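You operate a simulated robot arm through the tools that you are given. There is no shell and no other tool. Be economical: measure what you need, move in short steps, check, and stop when the job is done.

The job below is to be done with a simulated robot arm. You get a single attempt, and the scene is never put back.

TASK
Press the space bar and set the mug the monitor names on the desk slide.
Fine: pull the slide out. Then press the teal button once.

Only the result counts: the job must be done as asked and must still hold three seconds after the hand-in. Knocking over, shifting, dropping, spilling or breaking anything else fails it.

THE ROBOT
A 7-joint arm with a two-finger parallel gripper, fixed in place. Base frame: the origin is at the foot of the arm, x ahead of it, y to its left, z up. Readings come in mm, degrees, newtons and seconds.
With the tool pointing down near the work surface it reaches from about 480 to 920 mm from the base axis. Its first joint turns from -115.0 to 115.0 degrees. Payload 3.91 kg.
Tool frame: the origin (TCP) lies between the finger pads and is the grasp point; the fingertips stand 30 mm ahead of it; z points along the fingers, y is the line along which they close. The gripper opens to 110 mm. The fingers are 20 mm wide and 10 mm thick; the gripper's body (48 by 112 mm) begins 55 mm behind the TCP.
Orientation is that of the tool frame in the base frame, as [roll, pitch, yaw] about the fixed x, y, z axes, in that order (R = Rz(yaw) Ry(pitch) Rx(roll)). With the fingers straight down and closing along the base's y, the tool's x points along the base's -x, its y along +y and its z along -z.

THE INTERFACE
- The arm moves only by the tool apply_moves. Its argument "rows" is text: rows parted by semicolons, each of 7 numbers parted by spaces: the shift along the tool's x, y, z in mm, then the turn, a rotation vector about the tool's x, y, z in degrees, then the finger opening in mm, from 0 to 110. In form: dx dy dz rx ry rz jaw; .... A call has 1 to 12 rows; each row is the pose to reach, as a shift and turn from the pose commanded when the call began, along the tool's axes at that moment. A row lasts 0.2 s, in which the tool goes at most 50 mm and 8.6 degrees; a call with a longer step from one row to the next is refused whole, and so is a gripper value outside its range. Where a pose cannot be reached the arm comes as near as it can. A force on the tool above 40 N (or 10 N above the force at the start of the call, whichever is more), or a blocked arm, ends the call early, and 0.2 s more pass. The fingers move at their own pace (about 153 mm/s each) and stop on an object; they squeeze with about 44 N. The grip force told is the motor's: it shows also when the fingers shut on nothing. Time passes only in rows, and 0.2 s behind the last, so rows that repeat a pose let the fingers close. The reply holds the time, the measured pose of the TCP, the force on the tool along the base axes, the opening and the grip force, in the units named above and with some noise.
- Cameras (640 x 400 px; columns grow to the right, rows downward): "scene" is fixed at [399.4, -648.8, 1495.2]; the picture's right is [0.89, -0.46, 0.00], its down [-0.45, -0.86, -0.25] and it looks along [0.12, 0.22, -0.97] (base axes); focal length 223 px, centre (320, 200). "wrist" rides on the gripper at [-36, 0, -57] in the tool frame; the picture's right is [0.00, -1.00, 0.00], its down [0.97, 0.00, -0.24] and it looks along [0.24, 0.00, 0.97] (tool axes); focal length 218 px, centre (320, 200). There is no depth. A picture from a camera that has moved, and an enlarged one, comes with that camera's place and axes in the base frame and with its lens.
- get_image(camera): a new picture of that camera. It takes no simulated time.
- lift_body(by): slides the trunk up (or, below 0, down) by that many mm; the arm rides with it, the base frame stays. It gives what a move gives, with no picture.
- inspect(camera, box): a new picture of the part [left, top, right, bottom] of that camera's present view, enlarged. It takes no simulated time.
- job_done(): hands the job in; it is judged then, once.

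Work in short steps. Places have to be worked out from the pictures, the camera data and where the tool is seen: move nearer, look again, correct. Check each grasp and each placing, and mend what went wrong. You have 120 turns and 76 pictures in all, those below and enlarged ones among them. Open the gripper and draw the arm clear of the work before you hand the job in, unless the task says otherwise; then end with one line.

The tools are called after "Emit:" as a command line: name --argument value ..., lists and objects as JSON in quotes. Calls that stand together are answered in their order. apply_moves: Moves the arm, as the interface text tells. Its arguments: {"type":"object","properties":{"rows":{"type":"string"}},"required":["rows"]} The other tools are called the same way: lift_body (by) slides the trunk up or down; get_image (camera) takes a picture; inspect (camera, box) takes an enlarged picture of a part of a camera's view; job_done () hands the job in.

At the start:

```text
clock: 0.0
ee_pos: [291.4, -473.3, 1062.9]
ee_rot: [-180.0, 0.0, -180.0]
contact_force: [0.2, -0.3, -0.4]
gripper_width: 110.1
grip_force: 0.1
trunk travel left (down, up): [-675.0, 315.0]
```

scene: 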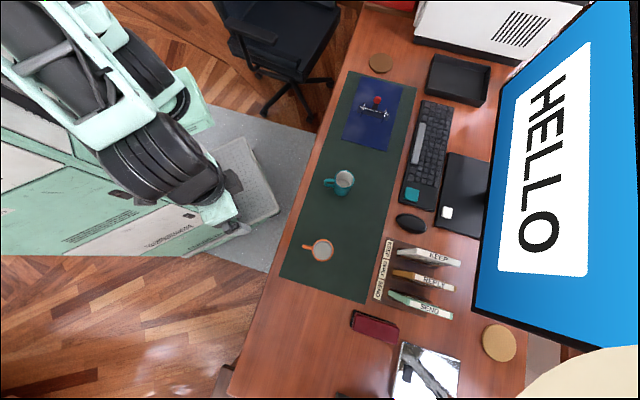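
wrist: 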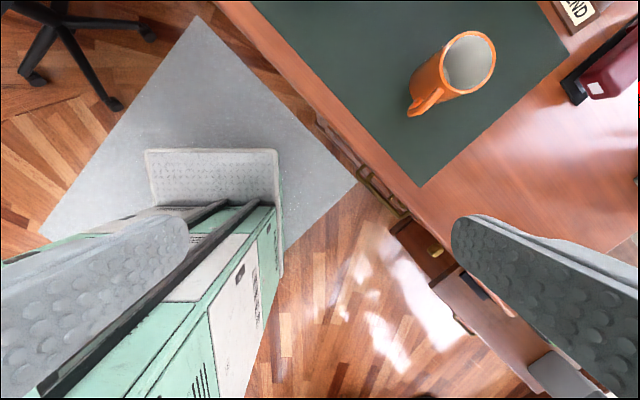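

I'll start with enlarged views of the desk to identify keyboard, slide, buttons.

Emit:
inspect --camera "scene" --box '[330, 40, 500, 220]'

Emit:
inspect --camera "scene" --box '[240, 160, 540, 400]'

```text
2.22 times, centred on (415, 130) of scene
camera zoom: at [399.4, -648.8, 1495.2], right [0.89, -0.46, 0.0], down [-0.45, -0.86, -0.25], along [0.12, 0.22, -0.97], focal length 495 px, centre (109, 356)
```

zoom: 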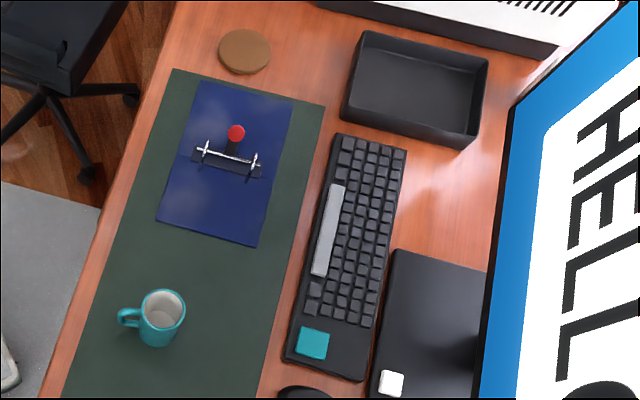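

```text
1.67 times, centred on (390, 280) of scene
camera zoom: at [399.4, -648.8, 1495.2], right [0.89, -0.46, 0.0], down [-0.45, -0.86, -0.25], along [0.12, 0.22, -0.97], focal length 372 px, centre (203, 67)
```

zoom: 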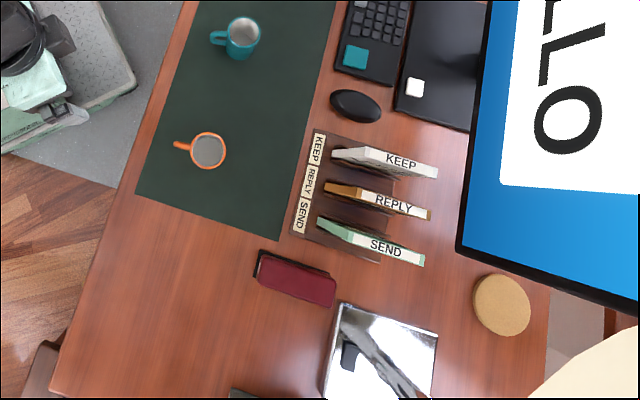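

The slide is probably under the desk front edge; I'll look at it in the wrist view.

Emit:
inspect --camera "wrist" --box '[280, 80, 640, 400]'

Emit:
inspect --camera "scene" --box '[200, 180, 330, 400]'

```text
1.25 times, centred on (460, 240) of wrist
camera zoom: at [328.1, -473.0, 1121.6], right [0.0, -1.0, 0.0], down [-0.97, 0.0, 0.24], along [-0.24, 0.0, -0.97], focal length 273 px, centre (145, 150)
```

zoom: 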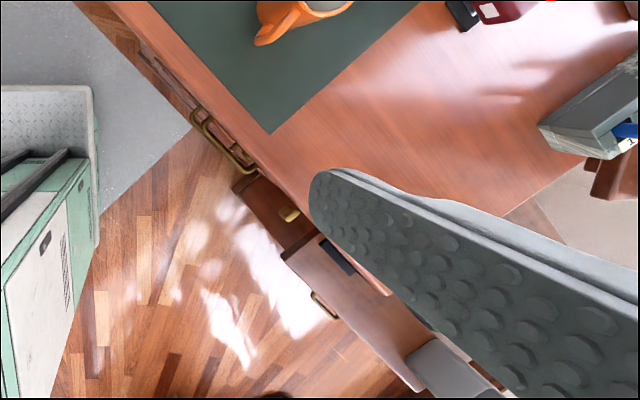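

```text
1.82 times, centred on (265, 290) of scene
camera zoom: at [399.4, -648.8, 1495.2], right [0.89, -0.46, 0.0], down [-0.45, -0.86, -0.25], along [0.12, 0.22, -0.97], focal length 405 px, centre (420, 36)
```

zoom: 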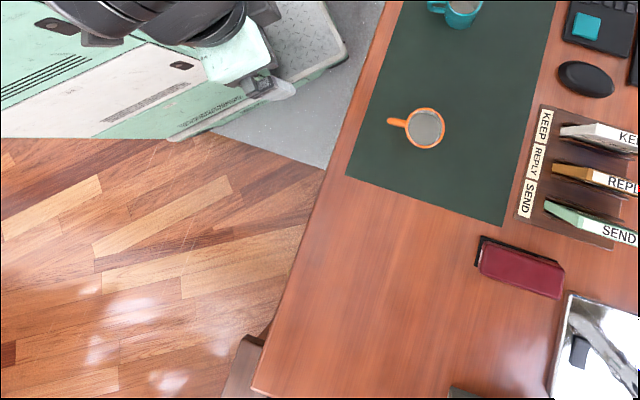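

Brass pulls are visible under the desk's front edge. I'll turn the tool square to the desk edge (edge runs ~45°) and then tilt to look at its front.

Emit:
apply_moves --rows "0 0 0 0 0 8 110; 0 0 0 0 0 16 110; 0 0 0 0 0 24 110; 0 0 0 0 0 32 110; 0 0 0 0 0 40 110; 0 0 0 0 0 45.4 110"

Emit:
apply_moves --rows "0 0 0 0 -8 0 110; 0 0 0 0 -16 0 110; 0 0 0 0 -24 0 110; 0 0 0 0 -32 0 110; 0 0 0 0 -40 0 110; 0 0 0 0 -48 0 110; 0 0 0 0 -55 0 110"

Emit:
get_image --camera "wrist"

```text
clock: 1.4
ee_pos: [292.1, -473.0, 1063.2]
ee_rot: [-180.0, -0.1, 134.4]
contact_force: [0.3, -0.5, -0.1]
gripper_width: 110.1
grip_force: 0.1
trunk travel left (down, up): [-675.0, 315.0]
```

```text
clock: 3.0
ee_pos: [284.8, -501.6, 1073.2]
ee_rot: [-179.9, 55.1, 134.7]
contact_force: [0.7, 0.8, 1.1]
gripper_width: 109.9
grip_force: 0.0
out of reach, approached as far as the arm can: row 6, 7
trunk travel left (down, up): [-675.0, 315.0]
```

```text
69 pictures are left
camera wrist: at [268.0, -483.3, 1135.3], right [-0.71, -0.7, 0.0], down [-0.53, 0.54, -0.66], along [0.46, -0.47, -0.75], focal length 218 px, centre (320, 200)
```

wrist: 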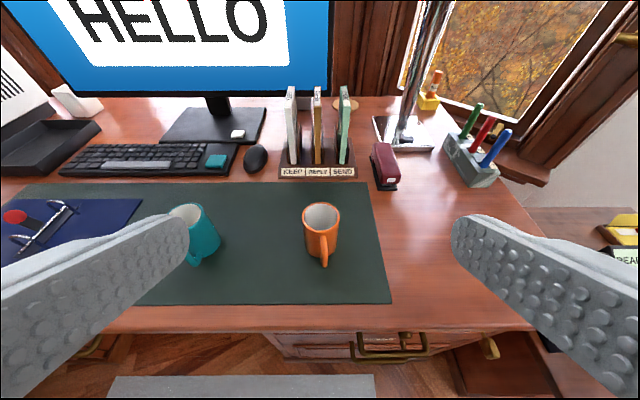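

The desk front with a brass pull is at the lower middle. I back off from the desk and check the view.

Emit:
apply_moves --rows "23 0 -33 0 0 0 110; 46 0 -66 0 0 0 110"

Emit:
lift_body --by -150

Emit:
get_image --camera "wrist"

```text
clock: 3.6
ee_pos: [213.5, -472.2, 1085.4]
ee_rot: [179.9, 54.9, 134.8]
contact_force: [0.4, -0.3, 0.0]
gripper_width: 110.2
grip_force: 0.0
out of reach, approached as far as the arm can: row 1, 2
trunk travel left (down, up): [-675.0, 315.0]
```

```text
clock: 5.3
ee_pos: [214.8, -472.2, 935.8]
ee_rot: [179.9, 55.0, 134.6]
contact_force: [1.0, 0.0, -0.3]
gripper_width: 110.1
grip_force: 0.1
trunk travel left (down, up): [-525.0, 465.0]
```

```text
68 pictures are left
camera wrist: at [196.6, -453.2, 997.9], right [-0.71, -0.7, 0.0], down [-0.53, 0.54, -0.66], along [0.46, -0.47, -0.75], focal length 218 px, centre (320, 200)
```

wrist: 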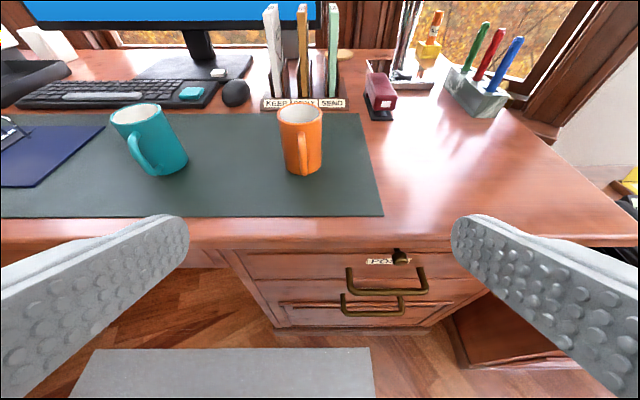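

Emit:
inspect --camera "wrist" --box '[210, 210, 490, 350]'

```text
2.29 times, centred on (350, 280) of wrist
camera zoom: at [196.6, -453.2, 997.9], right [-0.71, -0.7, 0.0], down [-0.53, 0.54, -0.66], along [0.46, -0.47, -0.75], focal length 499 px, centre (251, 17)
```

zoom: 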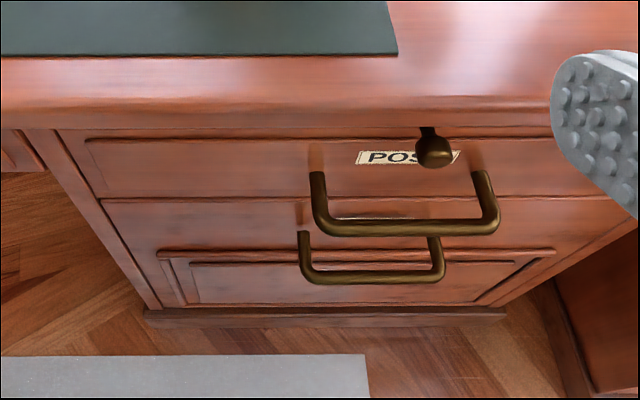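

A knob sits just under the desktop above the "POST" drawer, probably the slide's. I lower the trunk and tilt further for a frontal look.

Emit:
lift_body --by -120

Emit:
apply_moves --rows "0 0 0 0 -8 0 110; 0 0 0 0 -16 0 110; 0 0 0 0 -24 0 110"

Emit:
get_image --camera "wrist"

```text
clock: 6.8
ee_pos: [213.2, -472.0, 815.3]
ee_rot: [179.9, 54.9, 134.6]
contact_force: [-1.2, -0.7, -0.7]
gripper_width: 110.1
grip_force: 0.0
trunk travel left (down, up): [-405.0, 585.0]
```

```text
clock: 7.7
ee_pos: [199.0, -492.9, 817.4]
ee_rot: [180.0, 79.1, 134.7]
contact_force: [-0.1, 0.0, 0.2]
gripper_width: 110.1
grip_force: 0.0
out of reach, approached as far as the arm can: row 1, 2, 3
trunk travel left (down, up): [-405.0, 585.0]
```

```text
66 pictures are left
camera wrist: at [165.5, -457.6, 864.3], right [-0.71, -0.7, 0.0], down [-0.3, 0.3, -0.91], along [0.64, -0.64, -0.42], focal length 218 px, centre (320, 200)
```

wrist: 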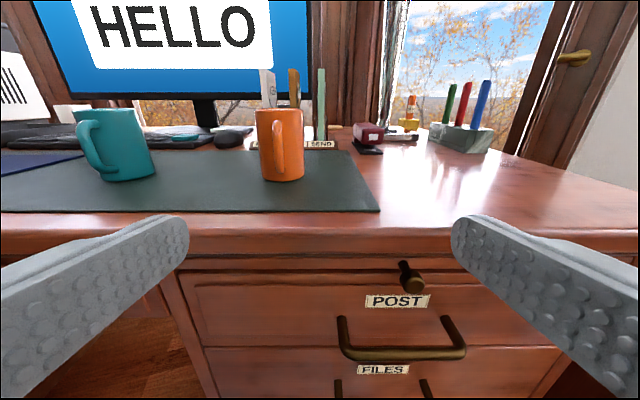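

Emit:
inspect --camera "wrist" --box '[150, 200, 550, 400]'

Emit:
inspect --camera "wrist" --box '[340, 230, 500, 330]'

```text
1.60 times, centred on (350, 300) of wrist
camera zoom: at [165.5, -457.6, 864.3], right [-0.71, -0.7, 0.0], down [-0.3, 0.3, -0.91], along [0.64, -0.64, -0.42], focal length 349 px, centre (272, 40)
```

zoom: 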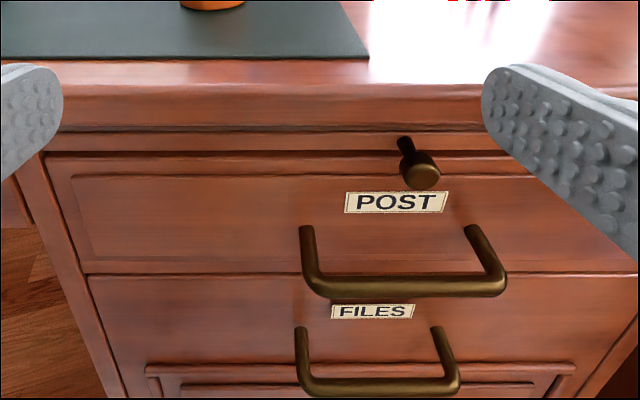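

```text
4.00 times, centred on (420, 280) of wrist
camera zoom: at [165.5, -457.6, 864.3], right [-0.71, -0.7, 0.0], down [-0.3, 0.3, -0.91], along [0.64, -0.64, -0.42], focal length 873 px, centre (-80, -120)
```

zoom: 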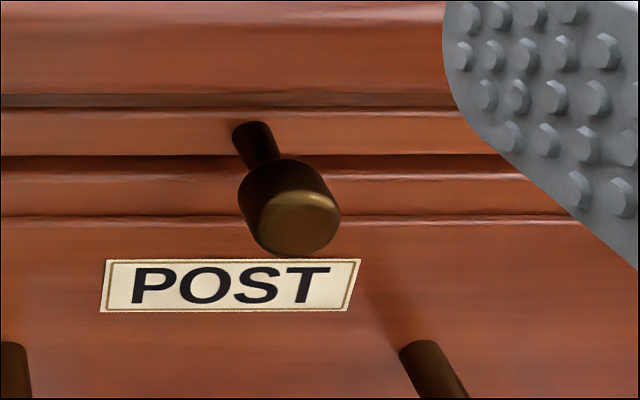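

The slide is the thin board under the desktop, with the round knob at about (212,-633,705). First the space bar: I raise the trunk, reduce tilt and swing over the desk with closed fingers.

Emit:
lift_body --by 270

Emit:
apply_moves --rows "0 0 0 0 8 0 110; 0 0 0 0 16 0 60; 0 0 0 0 24 0 0; 0 0 0 0 32 0 0; 0 0 0 0 32 0 0"

```text
clock: 10.4
ee_pos: [199.5, -491.9, 1087.6]
ee_rot: [179.7, 78.8, 134.4]
contact_force: [-0.2, 0.0, 0.2]
gripper_width: 110.1
grip_force: 0.0
trunk travel left (down, up): [-675.0, 315.0]
```

```text
clock: 11.6
ee_pos: [199.9, -492.2, 1087.0]
ee_rot: [179.8, 46.9, 134.7]
contact_force: [-0.6, 0.5, 0.1]
gripper_width: 0.1
grip_force: 37.7
trunk travel left (down, up): [-675.0, 315.0]
```

Tilt is now 47°. I travel over the desk toward the keyboard in two halves.

Emit:
apply_moves --rows "-19 36 20.4 0 0 0 0; -38 71 40.7 0 0 0 0; -57 107 61 0 0 0 0; -76 143 81.5 0 0 0 0; -95 179 102 0 0 0 0; -114 214 122 0 0 0 0; -133 250 142.6 0 0 0 0"

Emit:
apply_moves --rows "-19 36 20.4 0 0 0 0; -38 71 40.7 0 0 0 0; -57 107 61 0 0 0 0; -76 143 81.5 0 0 0 0; -95 179 102 0 0 0 0; -114 214 122 0 0 0 0; -133 250 142.6 0 0 0 0"

Emit:
get_image --camera "wrist"

Emit:
get_image --camera "scene"

```text
clock: 13.2
ee_pos: [514.9, -454.4, 1086.7]
ee_rot: [-180.0, 46.9, 134.7]
contact_force: [-0.5, 0.0, 0.2]
gripper_width: 0.0
grip_force: 37.5
trunk travel left (down, up): [-675.0, 315.0]
```

```text
clock: 14.8
ee_pos: [828.2, -419.3, 1088.7]
ee_rot: [180.0, 47.0, 134.5]
contact_force: [0.0, -0.1, 1.0]
gripper_width: 0.0
grip_force: 37.6
trunk travel left (down, up): [-675.0, 315.0]
```

```text
63 pictures are left
camera wrist: at [817.2, -406.4, 1153.5], right [-0.71, -0.7, 0.0], down [-0.59, 0.6, -0.55], along [0.38, -0.39, -0.84], focal length 218 px, centre (320, 200)
```

wrist: 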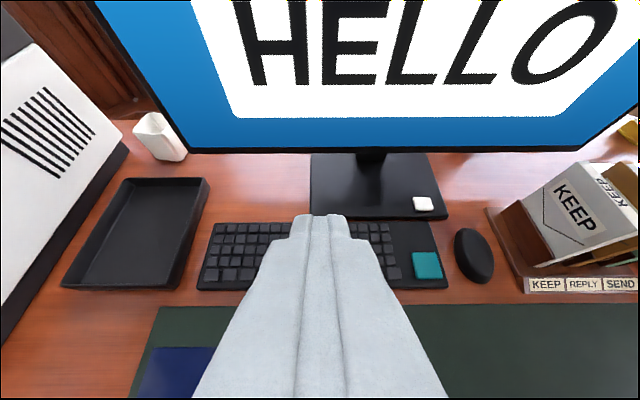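

```text
62 pictures are left
```

scene: 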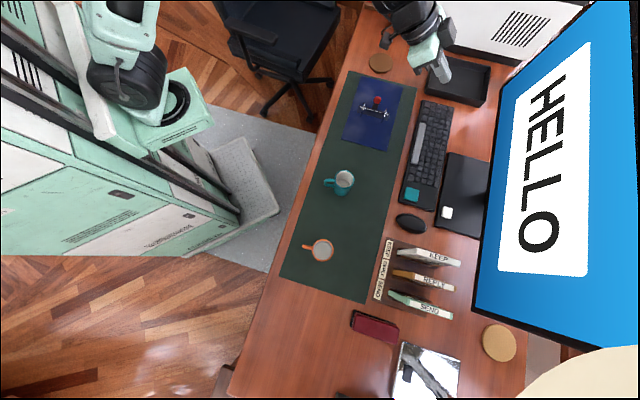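

Space bar judged at (h 954, e 306) i.e. about (888,-462), top ~787. I descend to ~45 mm above it.

Emit:
apply_moves --rows "21 2 33 0 0 0 0; 42 4 66 0 0 0 0; 63 6 99 0 0 0 0; 84 8 132 0 0 0 0; 105 10 165 0 0 0 0; 126.5 12 198.6 0 0 0 0"

Emit:
inspect --camera "scene" --box '[350, 60, 510, 220]'

Emit:
get_image --camera "wrist"

```text
clock: 16.2
ee_pos: [877.7, -449.1, 859.1]
ee_rot: [179.9, 47.1, 134.8]
contact_force: [-0.5, -0.3, 0.7]
gripper_width: 0.0
grip_force: 37.2
trunk travel left (down, up): [-675.0, 315.0]
```

```text
2.50 times, centred on (430, 140) of scene
camera zoom: at [399.4, -648.8, 1495.2], right [0.89, -0.46, 0.0], down [-0.45, -0.86, -0.25], along [0.12, 0.22, -0.97], focal length 557 px, centre (45, 350)
```

zoom: 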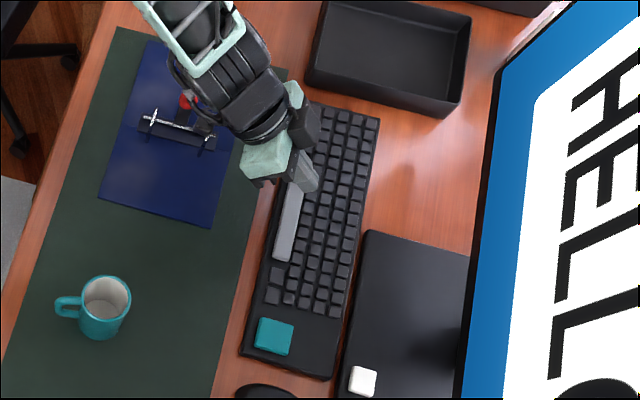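

```text
60 pictures are left
camera wrist: at [867.0, -437.5, 924.9], right [-0.71, -0.7, 0.0], down [-0.59, 0.6, -0.55], along [0.39, -0.39, -0.84], focal length 218 px, centre (320, 200)
```

wrist: 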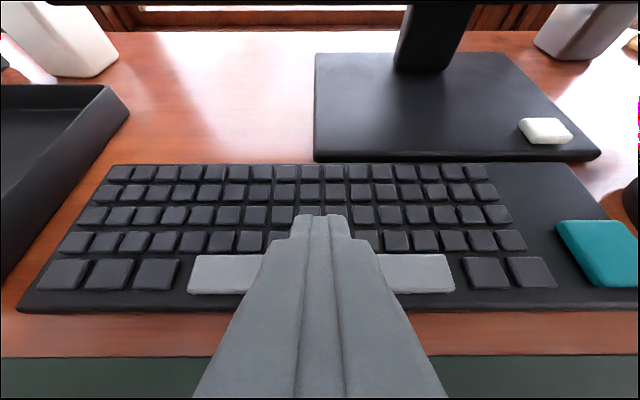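

The bar's centre is at h≈956; I nudge 4 mm further and descend in small steps watching force.

Emit:
apply_moves --rows "8 0 13 0 0 0 0; 19.2 0 23.4 0 0 0 0; 22.9 0 26.8 0 0 0 0; 25 0 28.9 0 0 0 0; 26.5 0 30.2 0 0 0 0"

Emit:
inspect --camera "scene" --box '[350, 60, 510, 220]'

```text
clock: 17.4
ee_pos: [881.2, -453.0, 819.2]
ee_rot: [179.9, 46.9, 134.7]
contact_force: [-0.1, -0.6, 0.7]
gripper_width: 0.0
grip_force: 37.6
trunk travel left (down, up): [-675.0, 315.0]
```

```text
2.50 times, centred on (430, 140) of scene
camera zoom: at [399.4, -648.8, 1495.2], right [0.89, -0.46, 0.0], down [-0.45, -0.86, -0.25], along [0.12, 0.22, -0.97], focal length 557 px, centre (45, 350)
```

zoom: 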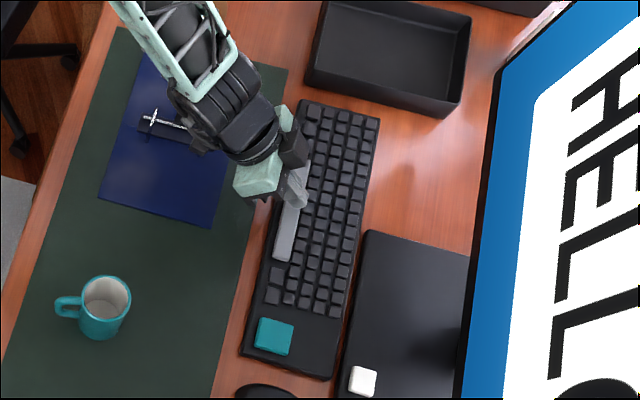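

Lowest finger point is at ~791 with no contact; continue in 2–3 mm steps.

Emit:
apply_moves --rows "1.5 0 1.4 0 0 0 0; 2.9 0 2.7 0 0 0 0; 4.4 0 4.1 0 0 0 0; 5.8 0 5.5 0 0 0 0"

Emit:
get_image --camera "wrist"

```text
clock: 18.4
ee_pos: [882.6, -453.4, 812.5]
ee_rot: [179.8, 47.0, 134.7]
contact_force: [-0.3, -0.2, 0.2]
gripper_width: 0.1
grip_force: 37.4
trunk travel left (down, up): [-675.0, 315.0]
```

```text
58 pictures are left
camera wrist: at [870.9, -441.3, 877.3], right [-0.71, -0.7, 0.0], down [-0.59, 0.6, -0.55], along [0.38, -0.39, -0.84], focal length 218 px, centre (320, 200)
```

wrist: 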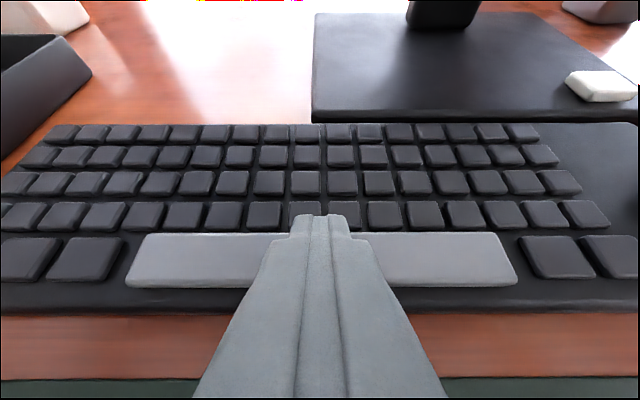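

The finger corner is over the bar (h≈958). Continue down.

Emit:
apply_moves --rows "1.5 0 1.4 0 0 0 0; 2.9 0 2.7 0 0 0 0; 4.4 0 4.1 0 0 0 0; 5.8 0 5.5 0 0 0 0"

Emit:
inspect --camera "scene" --box '[350, 0, 640, 360]'

```text
clock: 19.4
ee_pos: [882.4, -454.2, 805.7]
ee_rot: [179.8, 47.2, 134.7]
contact_force: [-3.5, 3.1, 15.1]
gripper_width: 0.0
grip_force: 37.6
trunk travel left (down, up): [-675.0, 315.0]
```

```text
1.11 times, centred on (495, 180) of scene
camera zoom: at [399.4, -648.8, 1495.2], right [0.89, -0.46, 0.0], down [-0.45, -0.86, -0.25], along [0.12, 0.22, -0.97], focal length 248 px, centre (126, 222)
```

zoom: 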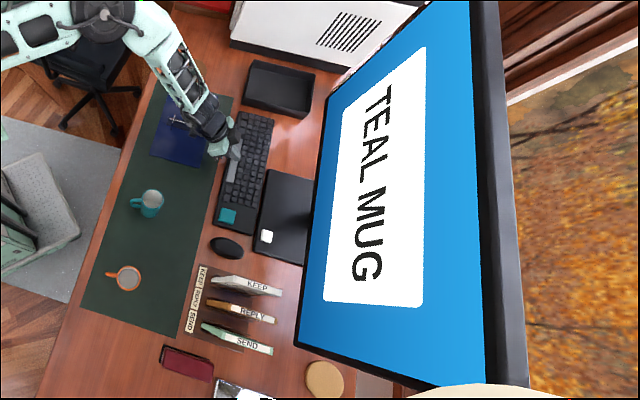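

The monitor says "TEAL MUG". I lift straight up off the keyboard.

Emit:
apply_moves --rows "-30 0 -28 0 0 0 0; -61 0 -57 0 0 0 0; -92 0 -85 0 0 0 0; -122 0 -114 0 0 0 0; -153 0 -142 0 0 0 0; -183 0 -170 0 0 0 0"

Emit:
inspect --camera "scene" --box '[350, 0, 640, 360]'

```text
clock: 20.8
ee_pos: [882.6, -453.3, 1054.3]
ee_rot: [180.0, 46.9, 134.7]
contact_force: [0.0, 0.1, -0.2]
gripper_width: 0.0
grip_force: 38.0
trunk travel left (down, up): [-675.0, 315.0]
```

```text
1.11 times, centred on (495, 180) of scene
camera zoom: at [399.4, -648.8, 1495.2], right [0.89, -0.46, 0.0], down [-0.45, -0.86, -0.25], along [0.12, 0.22, -0.97], focal length 248 px, centre (126, 222)
```

zoom: 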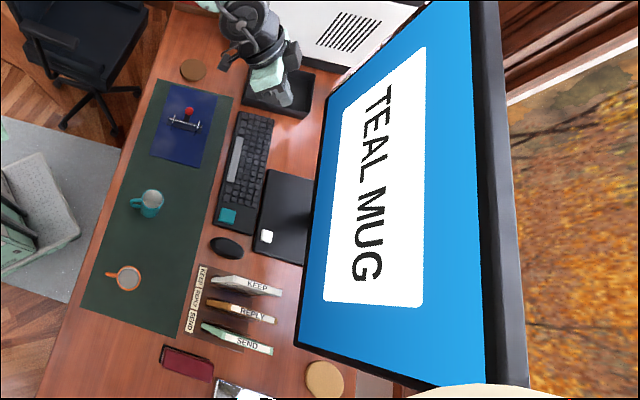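

Now back to the knob: travel high over the desk in two halves, ending outside the front edge above the knob.

Emit:
apply_moves --rows "16.2 -37.5 -17.4 0 0 0 0; 32.4 -75 -34.7 0 0 0 0; 48.6 -112.5 -52.1 0 0 0 0; 64.8 -150 -69.4 0 0 0 0; 81 -187.5 -86.8 0 0 0 0; 97.2 -225 -104.2 0 0 0 0; 113.4 -262.5 -121.5 0 0 0 0; 129.6 -300 -138.9 0 0 0 0"

Emit:
apply_moves --rows "16.2 -37.5 -17.4 0 0 0 0; 32.4 -75 -34.7 0 0 0 0; 48.6 -112.5 -52.1 0 0 0 0; 64.8 -150 -69.4 0 0 0 0; 81 -187.5 -86.8 0 0 0 60; 97.2 -225 -104.2 0 0 0 60; 113.4 -262.5 -121.5 0 0 0 60; 129.6 -300 -138.9 0 0 0 60"

Emit:
get_image --camera "wrist"

```text
clock: 22.6
ee_pos: [535.6, -529.8, 1053.5]
ee_rot: [179.9, 46.9, 134.9]
contact_force: [0.2, 1.2, -0.2]
gripper_width: 0.1
grip_force: 37.4
trunk travel left (down, up): [-675.0, 315.0]
```

```text
clock: 24.4
ee_pos: [189.0, -604.8, 1053.3]
ee_rot: [179.9, 46.9, 134.8]
contact_force: [0.5, -0.1, 0.2]
gripper_width: 60.0
grip_force: 0.2
trunk travel left (down, up): [-675.0, 315.0]
```

```text
55 pictures are left
camera wrist: at [178.4, -593.4, 1118.5], right [-0.71, -0.71, 0.0], down [-0.59, 0.59, -0.55], along [0.39, -0.39, -0.84], focal length 218 px, centre (320, 200)
```

wrist: 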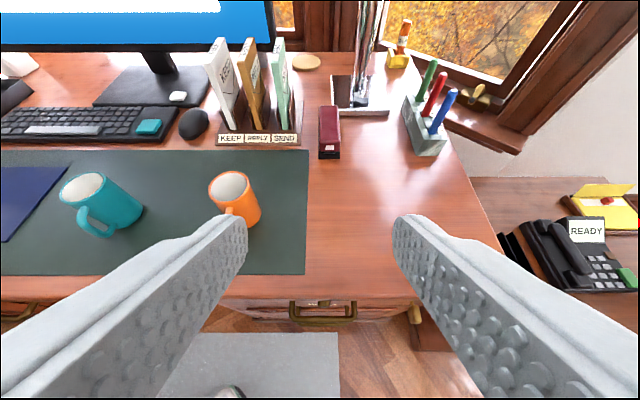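

The knob shows at h≈603, e≈-294 as expected. I descend outside the desk edge to z≈800, fingers open 60.

Emit:
apply_moves --rows "30.8 -0.5 28.8 0 0 0 60; 61.6 -1 57.5 0 0 0 60; 92.4 -1.5 86.3 0 0 0 60; 123.2 -2 115 0 0 0 60; 154 -2.5 143.8 0 0 0 60; 185 -3 172.5 0 0 0 60"

Emit:
get_image --camera "wrist"

```text
clock: 25.8
ee_pos: [186.7, -609.0, 799.2]
ee_rot: [180.0, 47.0, 134.8]
contact_force: [-0.1, 0.2, 0.6]
gripper_width: 59.5
grip_force: 0.2
trunk travel left (down, up): [-675.0, 315.0]
```

```text
54 pictures are left
camera wrist: at [175.3, -596.4, 865.2], right [-0.71, -0.7, 0.0], down [-0.59, 0.59, -0.55], along [0.38, -0.39, -0.84], focal length 218 px, centre (320, 200)
```

wrist: 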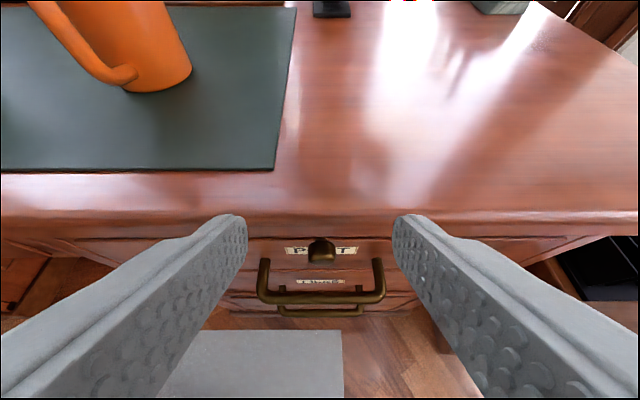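

Aligned on the knob in e. Move to the grasp pose (h≈584, z≈712) and look.

Emit:
apply_moves --rows "18 0 16 0 0 0 60; 36 0 34 0 0 0 60; 54 0 52 0 0 0 60; 52 0 64 0 0 0 60; 50 0 74 0 0 0 60"

Emit:
get_image --camera "wrist"

```text
clock: 27.0
ee_pos: [201.7, -623.1, 713.8]
ee_rot: [-180.0, 46.9, 134.7]
contact_force: [0.5, -0.2, -0.2]
gripper_width: 60.2
grip_force: 0.1
trunk travel left (down, up): [-675.0, 315.0]
```

```text
53 pictures are left
camera wrist: at [189.4, -610.8, 779.7], right [-0.71, -0.7, 0.0], down [-0.59, 0.6, -0.55], along [0.38, -0.39, -0.84], focal length 218 px, centre (320, 200)
```

wrist: 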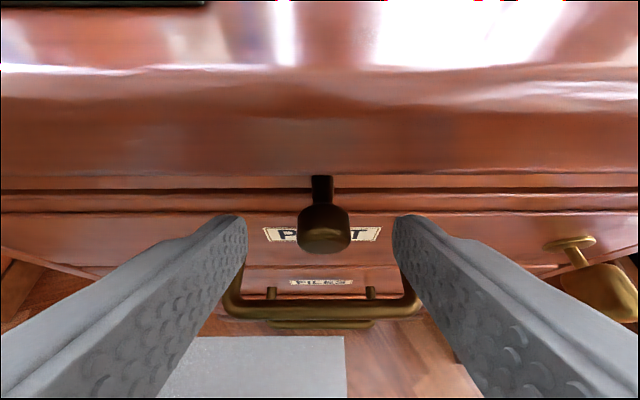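

Knob is between the fingertips. Close on it.

Emit:
apply_moves --rows "0 0 0 0 0 0 30; 0 0 0 0 0 0 0; 0 0 0 0 0 0 0; 0 0 0 0 0 0 0"

Emit:
get_image --camera "wrist"

```text
clock: 28.0
ee_pos: [200.5, -624.2, 713.7]
ee_rot: [-180.0, 46.8, 134.6]
contact_force: [-8.2, -11.3, -3.5]
gripper_width: 21.2
grip_force: 44.8
trunk travel left (down, up): [-675.0, 315.0]
```

```text
52 pictures are left
camera wrist: at [188.5, -611.6, 779.8], right [-0.71, -0.7, 0.0], down [-0.59, 0.6, -0.55], along [0.38, -0.39, -0.84], focal length 218 px, centre (320, 200)
```

wrist: 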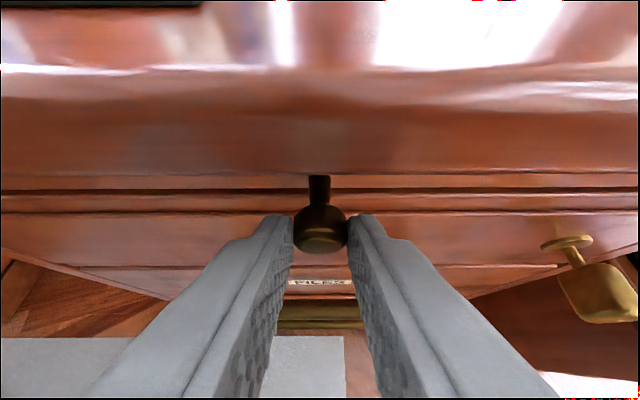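

Gripped at 21 mm. Pull outward gently along -h, with a small sideways relief.

Emit:
apply_moves --rows "3.4 -1.5 -3.7 0 0 0 0; 10.2 -1.5 -11 0 0 0 0; 17 -1.5 -18.3 0 0 0 0; 23.9 -1.5 -25.6 0 0 0 0; 30.7 -1.5 -32.9 0 0 0 0; 37.5 -1.5 -40.2 0 0 0 0"

Emit:
get_image --camera "wrist"

```text
clock: 29.4
ee_pos: [161.5, -586.0, 714.2]
ee_rot: [-180.0, 47.1, 134.8]
contact_force: [-2.6, -7.0, 21.0]
gripper_width: 21.6
grip_force: 44.8
trunk travel left (down, up): [-675.0, 315.0]
```

```text
51 pictures are left
camera wrist: at [149.7, -573.1, 779.7], right [-0.71, -0.7, 0.0], down [-0.59, 0.59, -0.55], along [0.39, -0.39, -0.84], focal length 218 px, centre (320, 200)
```

wrist: 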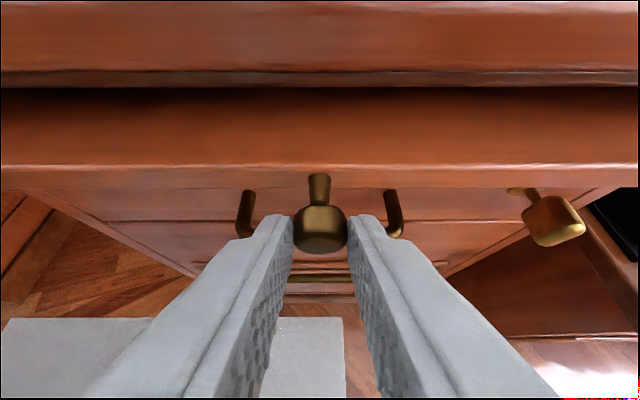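

The slide is coming out. Continue another ~70 mm with slight upward relief.

Emit:
apply_moves --rows "6 -0.5 -8.5 0 0 0 0; 13 -0.5 -16 0 0 0 0; 20 -0.5 -23.5 0 0 0 0; 27 -0.5 -31 0 0 0 0; 34 -0.5 -38.5 0 0 0 0; 40.5 -0.5 -45.5 0 0 0 0; 47 -0.5 -52.5 0 0 0 0"

Emit:
get_image --camera "scene"

```text
clock: 31.0
ee_pos: [111.1, -535.0, 714.2]
ee_rot: [179.9, 47.0, 134.7]
contact_force: [-2.1, -5.1, 0.6]
gripper_width: 21.6
grip_force: 44.5
trunk travel left (down, up): [-675.0, 315.0]
```

```text
50 pictures are left
```

scene: 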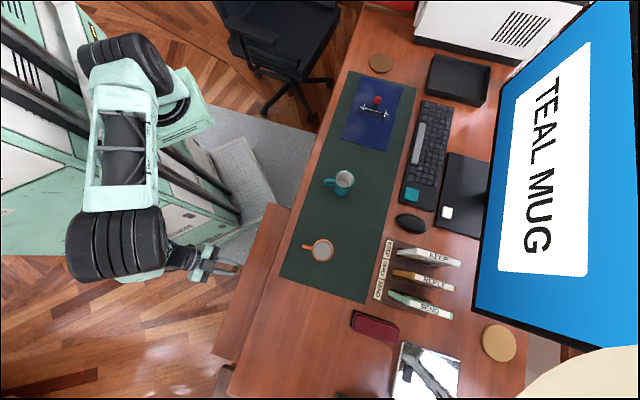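

Slide out ~125 mm. Pull further toward its stop.

Emit:
apply_moves --rows "7 0 -7.5 0 0 0 0; 14 0 -15 0 0 0 0; 21 0 -22.5 0 0 0 0; 27.5 0 -29.5 0 0 0 0; 34 0 -36.5 0 0 0 0; 41 0 -44 0 0 0 0; 48 0 -51.5 0 0 0 0"

Emit:
get_image --camera "wrist"

```text
clock: 32.6
ee_pos: [60.6, -486.2, 713.5]
ee_rot: [179.9, 46.8, 134.7]
contact_force: [-6.3, -9.7, -7.4]
gripper_width: 21.7
grip_force: 44.9
trunk travel left (down, up): [-675.0, 315.0]
```

```text
49 pictures are left
camera wrist: at [49.6, -473.0, 780.0], right [-0.71, -0.7, 0.0], down [-0.59, 0.6, -0.54], along [0.38, -0.39, -0.84], focal length 218 px, centre (320, 200)
```

wrist: 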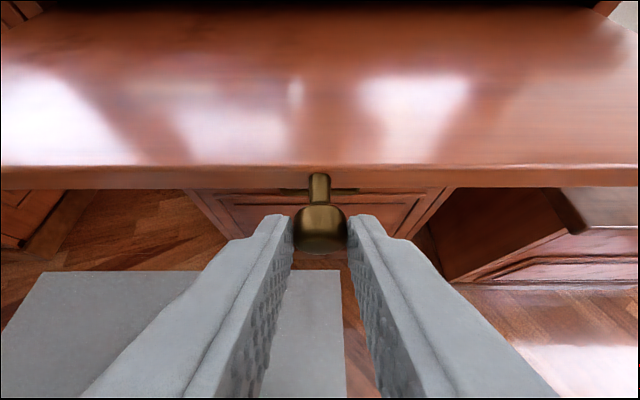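

Out ~196 mm; see whether it goes further.

Emit:
apply_moves --rows "7 -1 -7.5 0 0 0 0; 14 -1 -15 0 0 0 0; 21 -1 -22.5 0 0 0 0; 27.5 -1 -29.5 0 0 0 0; 34 -1 -36.5 0 0 0 0"

Emit:
get_image --camera "scene"

```text
clock: 33.8
ee_pos: [24.8, -449.6, 713.8]
ee_rot: [179.8, 46.9, 134.6]
contact_force: [-0.1, -3.3, -11.8]
gripper_width: 21.4
grip_force: 45.0
trunk travel left (down, up): [-675.0, 315.0]
```

```text
48 pictures are left
```

scene: 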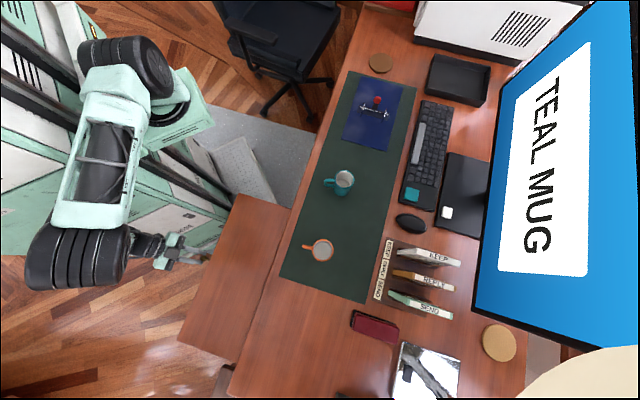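

Out ~247 mm. Try a little more to find the stop.

Emit:
apply_moves --rows "7 0 -7.5 0 0 0 0; 14 0 -15 0 0 0 0; 21 0 -22.5 0 0 0 0; 27.5 0 -29.5 0 0 0 0"

Emit:
get_image --camera "wrist"

```text
clock: 34.8
ee_pos: [-0.7, -424.0, 714.7]
ee_rot: [179.9, 47.0, 135.0]
contact_force: [7.0, 4.3, -17.3]
gripper_width: 21.5
grip_force: 44.8
trunk travel left (down, up): [-675.0, 315.0]
```

```text
47 pictures are left
camera wrist: at [-11.6, -412.4, 780.1], right [-0.71, -0.71, 0.0], down [-0.59, 0.59, -0.55], along [0.39, -0.38, -0.84], focal length 218 px, centre (320, 200)
```

wrist: 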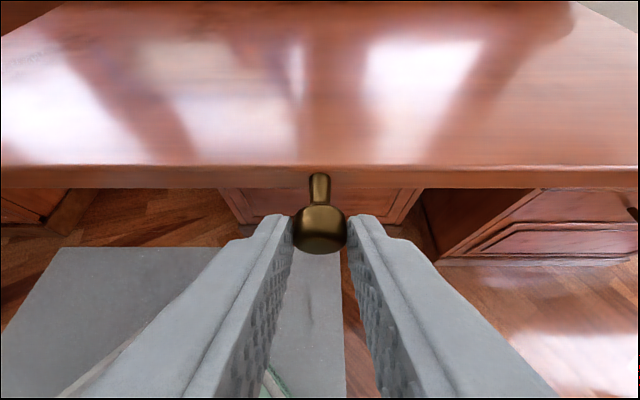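

Still moving freely at ~283 mm; try another 30 mm for a stop.

Emit:
apply_moves --rows "5 0 -5.5 0 0 0 0; 10 0 -11 0 0 0 0; 15 0 -16.5 0 0 0 0; 20 0 -22 0 0 0 0"

Emit:
get_image --camera "scene"

```text
clock: 35.8
ee_pos: [-3.6, -421.5, 714.8]
ee_rot: [-179.8, 48.2, 137.5]
contact_force: [23.6, 19.7, 6.8]
gripper_width: 21.2
grip_force: 44.7
trunk travel left (down, up): [-675.0, 315.0]
```

```text
46 pictures are left
```

scene: 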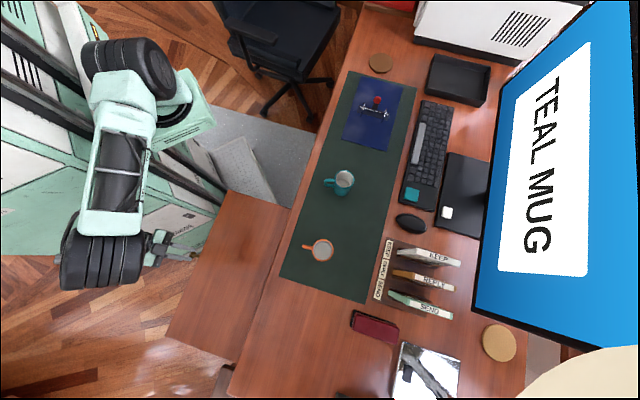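

The arm has reached its own limit (sideways force), the slide is ~285 mm out. I relieve the strain and open the fingers.

Emit:
apply_moves --rows "-9 0 10 0 0 0 0; -18 0 20 0 0 0 0; -18 0 20 0 0 0 0; -18 0 20 0 0 0 40; -18 0 20 0 0 0 60; -18 0 20 0 0 0 60"

Emit:
get_image --camera "wrist"

```text
clock: 36.1
ee_pos: [-2.7, -422.1, 713.8]
ee_rot: [-179.7, 48.7, 138.0]
contact_force: [12.2, 10.4, 1.2]
gripper_width: 21.5
grip_force: 44.5
trunk travel left (down, up): [-675.0, 315.0]
stopped in row 1: the force on the tool passed its limit (the readings are from after the stop); the commanded pose is now the measured one
```

```text
45 pictures are left
camera wrist: at [-17.1, -409.5, 779.3], right [-0.67, -0.74, 0.0], down [-0.61, 0.55, -0.57], along [0.42, -0.39, -0.82], focal length 218 px, centre (320, 200)
```

wrist: 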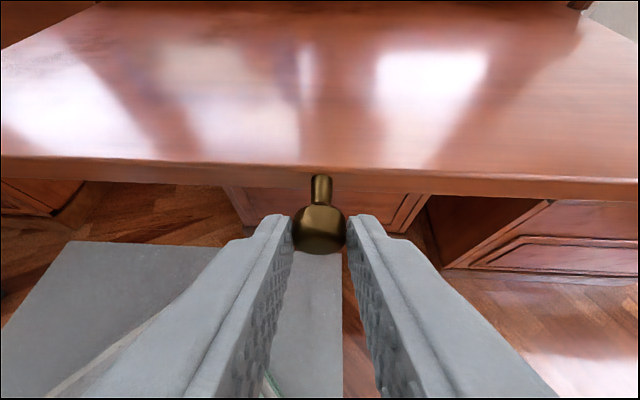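

Commanded pose is now the measured one, so I just open the fingers.

Emit:
apply_moves --rows "0 0 0 0 0 0 30; 0 0 0 0 0 0 60; 0 0 0 0 0 0 60"

Emit:
get_image --camera "wrist"

```text
clock: 36.9
ee_pos: [-5.3, -423.0, 714.0]
ee_rot: [-179.6, 48.7, 137.8]
contact_force: [0.2, 0.0, -0.5]
gripper_width: 60.0
grip_force: 0.0
trunk travel left (down, up): [-675.0, 315.0]
```

```text
44 pictures are left
camera wrist: at [-18.0, -409.9, 778.7], right [-0.67, -0.74, 0.0], down [-0.61, 0.55, -0.57], along [0.42, -0.39, -0.82], focal length 218 px, centre (320, 200)
```

wrist: 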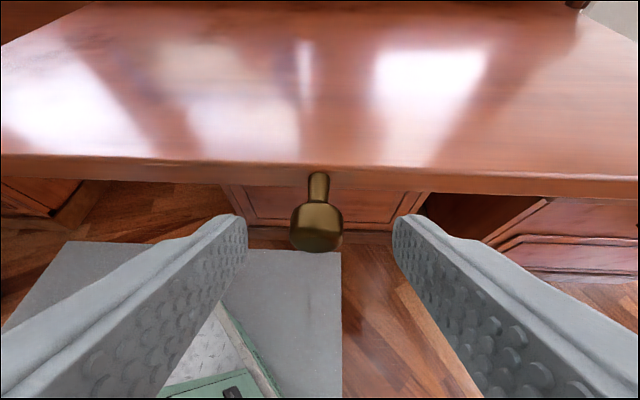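

Released. I raise straight up with the trunk, keeping posture.

Emit:
lift_body --by 250

Emit:
get_image --camera "wrist"

Emit:
get_image --camera "scene"

```text
clock: 39.5
ee_pos: [-5.4, -422.9, 964.5]
ee_rot: [-179.7, 48.6, 137.6]
contact_force: [0.3, -0.3, 0.1]
gripper_width: 60.5
grip_force: 0.0
trunk travel left (down, up): [-925.0, 65.0]
```

```text
43 pictures are left
camera wrist: at [-19.2, -410.1, 1028.7], right [-0.68, -0.74, 0.0], down [-0.61, 0.55, -0.57], along [0.42, -0.39, -0.82], focal length 218 px, centre (320, 200)
```

wrist: 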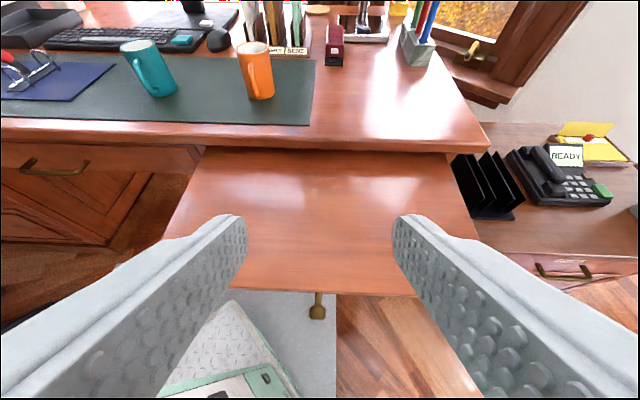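

```text
42 pictures are left
```

scene: 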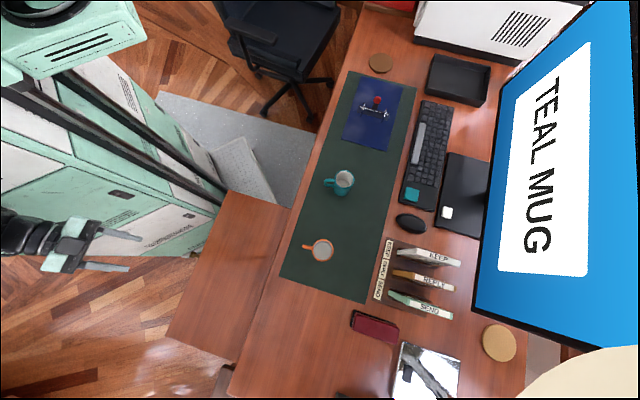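

Slide is out ~270 mm, nothing disturbed. Next: the teal mug. I move up/inward over the slide and bring the tool vertical.

Emit:
apply_moves --rows "-20 38 23 0 0 0 110; -40 75 46 0 0 0 110; -60 112 69 0 0 0 110; -81 150 92 0 0 0 110; -110 190 122 0 0 0 110; -136 235 150 0 0 0 110"

Emit:
apply_moves --rows "0 0 0 0 8 0 110; 0 0 0 0 16 0 110; 0 0 0 0 24 0 110; 0 0 0 0 32 0 110; 0 0 0 0 40 0 110; 0 0 0 0 48.6 0 110"

```text
refused: row 5 steps farther than a row can; nothing moved
```

```text
clock: 40.9
ee_pos: [-5.8, -417.6, 964.7]
ee_rot: [-179.8, -0.1, 137.2]
contact_force: [0.1, -0.4, 0.6]
gripper_width: 110.0
grip_force: 0.1
trunk travel left (down, up): [-925.0, 65.0]
```

The tool is vertical already (the travel was refused). Now travel to above the teal mug at z≈1020.

Emit:
apply_moves --rows "-35.2 28.9 -5 0 0 0 110; -70.4 57.9 -10 0 0 0 110; -105.6 86.8 -15 0 0 0 110; -140.8 115.7 -20 0 0 0 110; -176 144.7 -25 0 0 0 110; -211.3 173.6 -30 0 0 0 110; -246.5 202.5 -35 0 0 0 110; -281.7 231.5 -40 0 0 0 110; -316.9 260.4 -45 0 0 0 110; -352 289.3 -50 0 0 0 110; -387.3 318.3 -55 0 0 0 110; -422.5 347.2 -55 0 0 0 110"

Emit:
get_image --camera "wrist"

```text
clock: 43.5
ee_pos: [539.8, -451.3, 1018.9]
ee_rot: [-179.9, -0.1, 137.2]
contact_force: [-0.8, -0.2, 0.3]
gripper_width: 110.1
grip_force: 0.0
trunk travel left (down, up): [-925.0, 65.0]
```

```text
41 pictures are left
camera wrist: at [566.0, -476.5, 1075.9], right [-0.68, -0.73, 0.0], down [-0.71, 0.66, 0.24], along [-0.18, 0.16, -0.97], focal length 218 px, centre (320, 200)
```

wrist: 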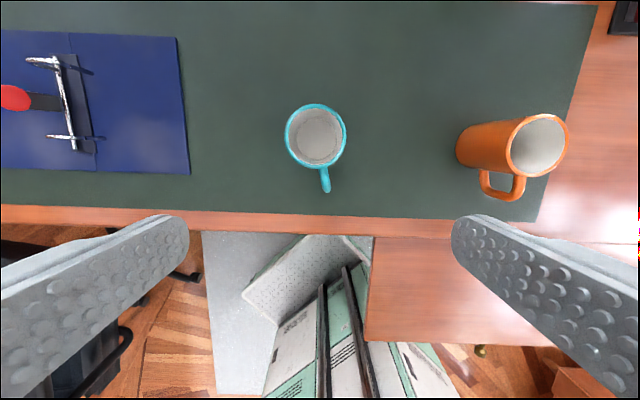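

Mug rim centre at about (577,-480), diameter ~61, handle toward tool +x — closing along tool y is clear of it. I centre above it just over the rim.

Emit:
apply_moves --rows "-15 1.3 35 0 0 0 110; -31 2.6 70 0 0 0 110; -46.5 4 105 0 0 0 110; -46.5 4 110 0 0 0 110"

Emit:
get_image --camera "wrist"

Emit:
inspect --camera "scene" --box '[280, 120, 420, 260]'

```text
clock: 44.5
ee_pos: [576.3, -479.6, 907.1]
ee_rot: [-179.8, 0.2, 137.2]
contact_force: [0.5, -0.3, 0.1]
gripper_width: 109.9
grip_force: 0.1
trunk travel left (down, up): [-925.0, 65.0]
```

```text
40 pictures are left
camera wrist: at [604.7, -505.2, 965.4], right [-0.68, -0.73, 0.0], down [-0.71, 0.66, 0.24], along [-0.18, 0.16, -0.97], focal length 218 px, centre (320, 200)
```

wrist: 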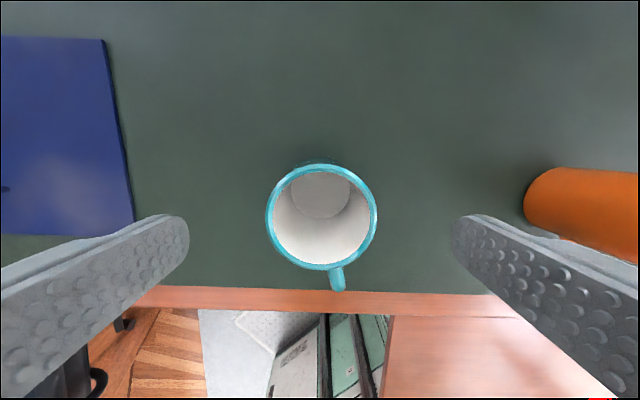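

```text
2.86 times, centred on (350, 190) of scene
camera zoom: at [399.4, -648.8, 1495.2], right [0.89, -0.46, 0.0], down [-0.45, -0.86, -0.25], along [0.12, 0.22, -0.97], focal length 637 px, centre (234, 229)
```

zoom: 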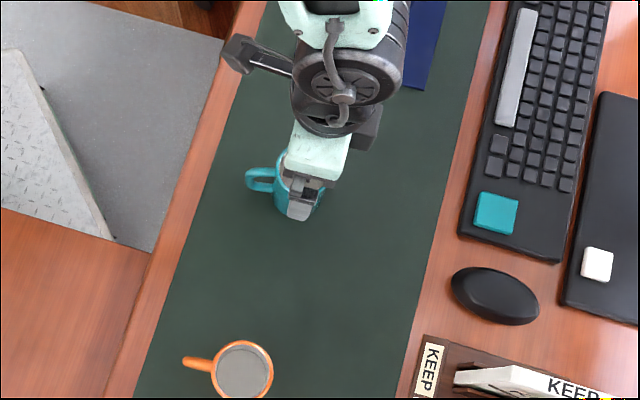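

Centred, mug empty, rim z≈852. Descend to z≈820 and close.

Emit:
apply_moves --rows "0 0 30 0 0 0 110; 0 0 60 0 0 0 110; 1 0 86 0 0 0 110; 1 0 86 0 0 0 80; 1 0 86 0 0 0 50; 1 0 86 0 0 0 40; 1 0 86 0 0 0 40; 1 0 86 0 0 0 40"

Emit:
get_image --camera "wrist"

```text
clock: 46.3
ee_pos: [575.0, -479.6, 822.7]
ee_rot: [-179.8, 0.0, 137.2]
contact_force: [1.1, -0.8, 0.3]
gripper_width: 60.1
grip_force: 43.9
trunk travel left (down, up): [-925.0, 65.0]
```

```text
38 pictures are left
camera wrist: at [602.4, -504.5, 879.7], right [-0.68, -0.73, 0.0], down [-0.71, 0.66, 0.24], along [-0.18, 0.16, -0.97], focal length 218 px, centre (320, 200)
```

wrist: 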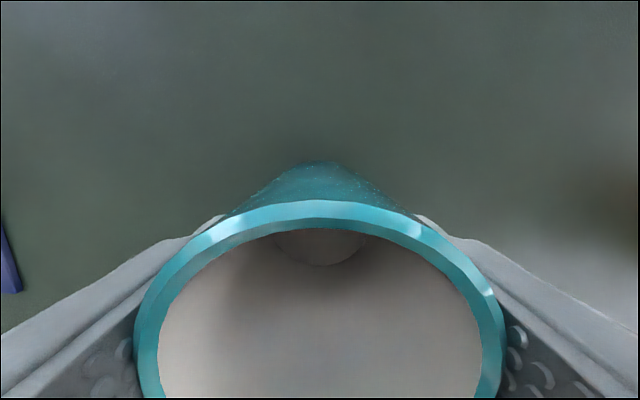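

Gripped at 60 mm. Lift 95 mm straight up and carry to above the slide centre (153,-489).

Emit:
apply_moves --rows "0 0 -20 0 0 0 40; 0 0 -58 0 0 0 40; 0 0 -95 0 0 0 40; 33.7 -32.6 -95 0 0 0 40; 67.5 -65.1 -95 0 0 0 40; 101.2 -97.7 -95 0 0 0 40; 135 -130.3 -95 0 0 0 40; 168.7 -162.8 -95 0 0 0 40; 202.5 -195.4 -95 0 0 0 40; 236.2 -228 -95 0 0 0 40; 270 -260.5 -95 0 0 0 40; 303.7 -293.1 -95 0 0 0 40"

Emit:
get_image --camera "scene"

Emit:
get_image --camera "wrist"

```text
clock: 48.9
ee_pos: [154.7, -488.6, 918.0]
ee_rot: [-179.9, 0.0, 137.3]
contact_force: [0.4, -0.4, 0.0]
gripper_width: 39.8
grip_force: 0.1
trunk travel left (down, up): [-925.0, 65.0]
```

```text
37 pictures are left
```

scene: 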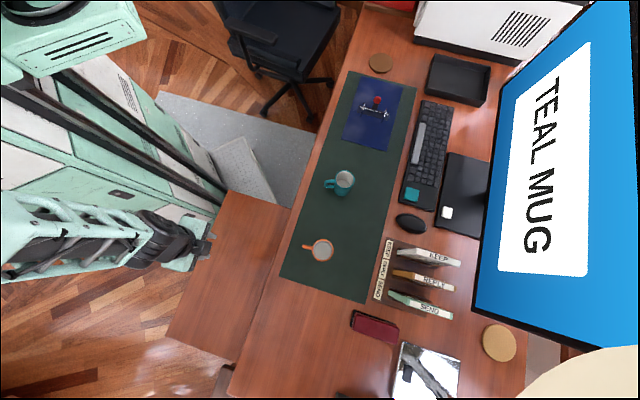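

```text
36 pictures are left
camera wrist: at [182.0, -513.0, 975.0], right [-0.68, -0.73, 0.0], down [-0.71, 0.66, 0.24], along [-0.18, 0.16, -0.97], focal length 218 px, centre (320, 200)
```

wrist: 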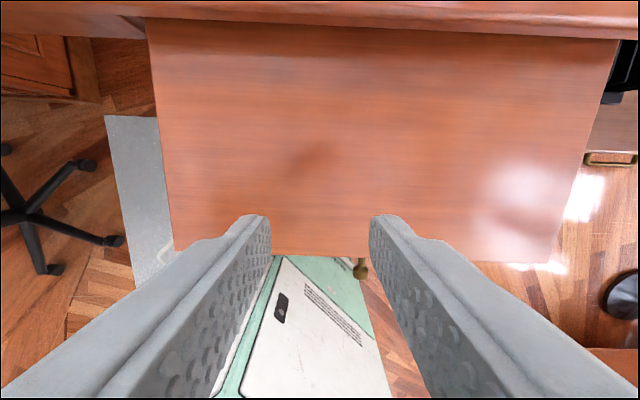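

The fingers slipped off: the mug stayed on the mat. I check how it stands now.

Emit:
inspect --camera "scene" --box '[280, 120, 420, 260]'

```text
2.86 times, centred on (350, 190) of scene
camera zoom: at [399.4, -648.8, 1495.2], right [0.89, -0.46, 0.0], down [-0.45, -0.86, -0.25], along [0.12, 0.22, -0.97], focal length 637 px, centre (234, 229)
```

zoom: 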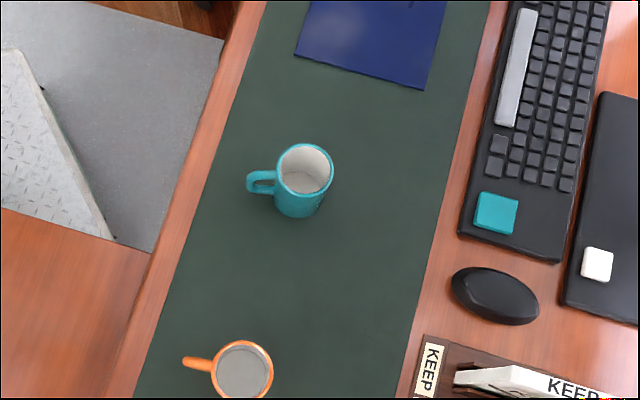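

The mug still stands at its place. I go back above it with fingers open and will regrip deeper with full closing and a slow lift.

Emit:
apply_moves --rows "-33.7 32.6 0 0 0 0 110; -67.5 65.1 0 0 0 0 110; -101.2 97.7 0 0 0 0 110; -135 130.3 0 0 0 0 110; -168.7 162.8 0 0 0 0 110; -202.5 195.4 0 0 0 0 110; -236.2 228 0 0 0 0 110; -270 260.5 0 0 0 0 110; -303.7 293.1 0 0 0 0 110; -303.7 293.1 0 0 0 0 110"

Emit:
get_image --camera "wrist"

```text
clock: 51.1
ee_pos: [577.2, -478.6, 918.7]
ee_rot: [-179.9, 0.0, 137.2]
contact_force: [0.1, -0.1, 0.2]
gripper_width: 110.0
grip_force: 0.1
trunk travel left (down, up): [-925.0, 65.0]
```

```text
34 pictures are left
camera wrist: at [603.6, -503.5, 975.6], right [-0.68, -0.73, 0.0], down [-0.71, 0.66, 0.24], along [-0.18, 0.16, -0.97], focal length 218 px, centre (320, 200)
```

wrist: 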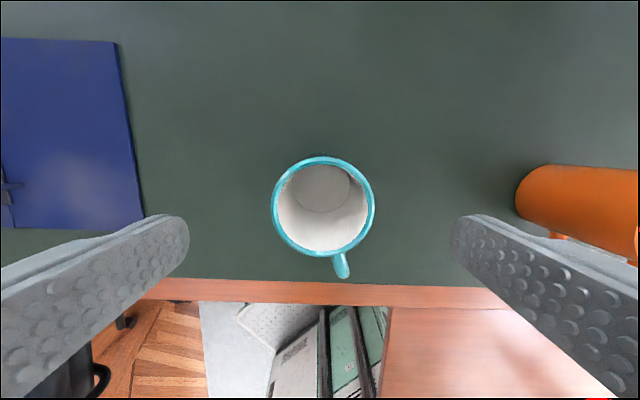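

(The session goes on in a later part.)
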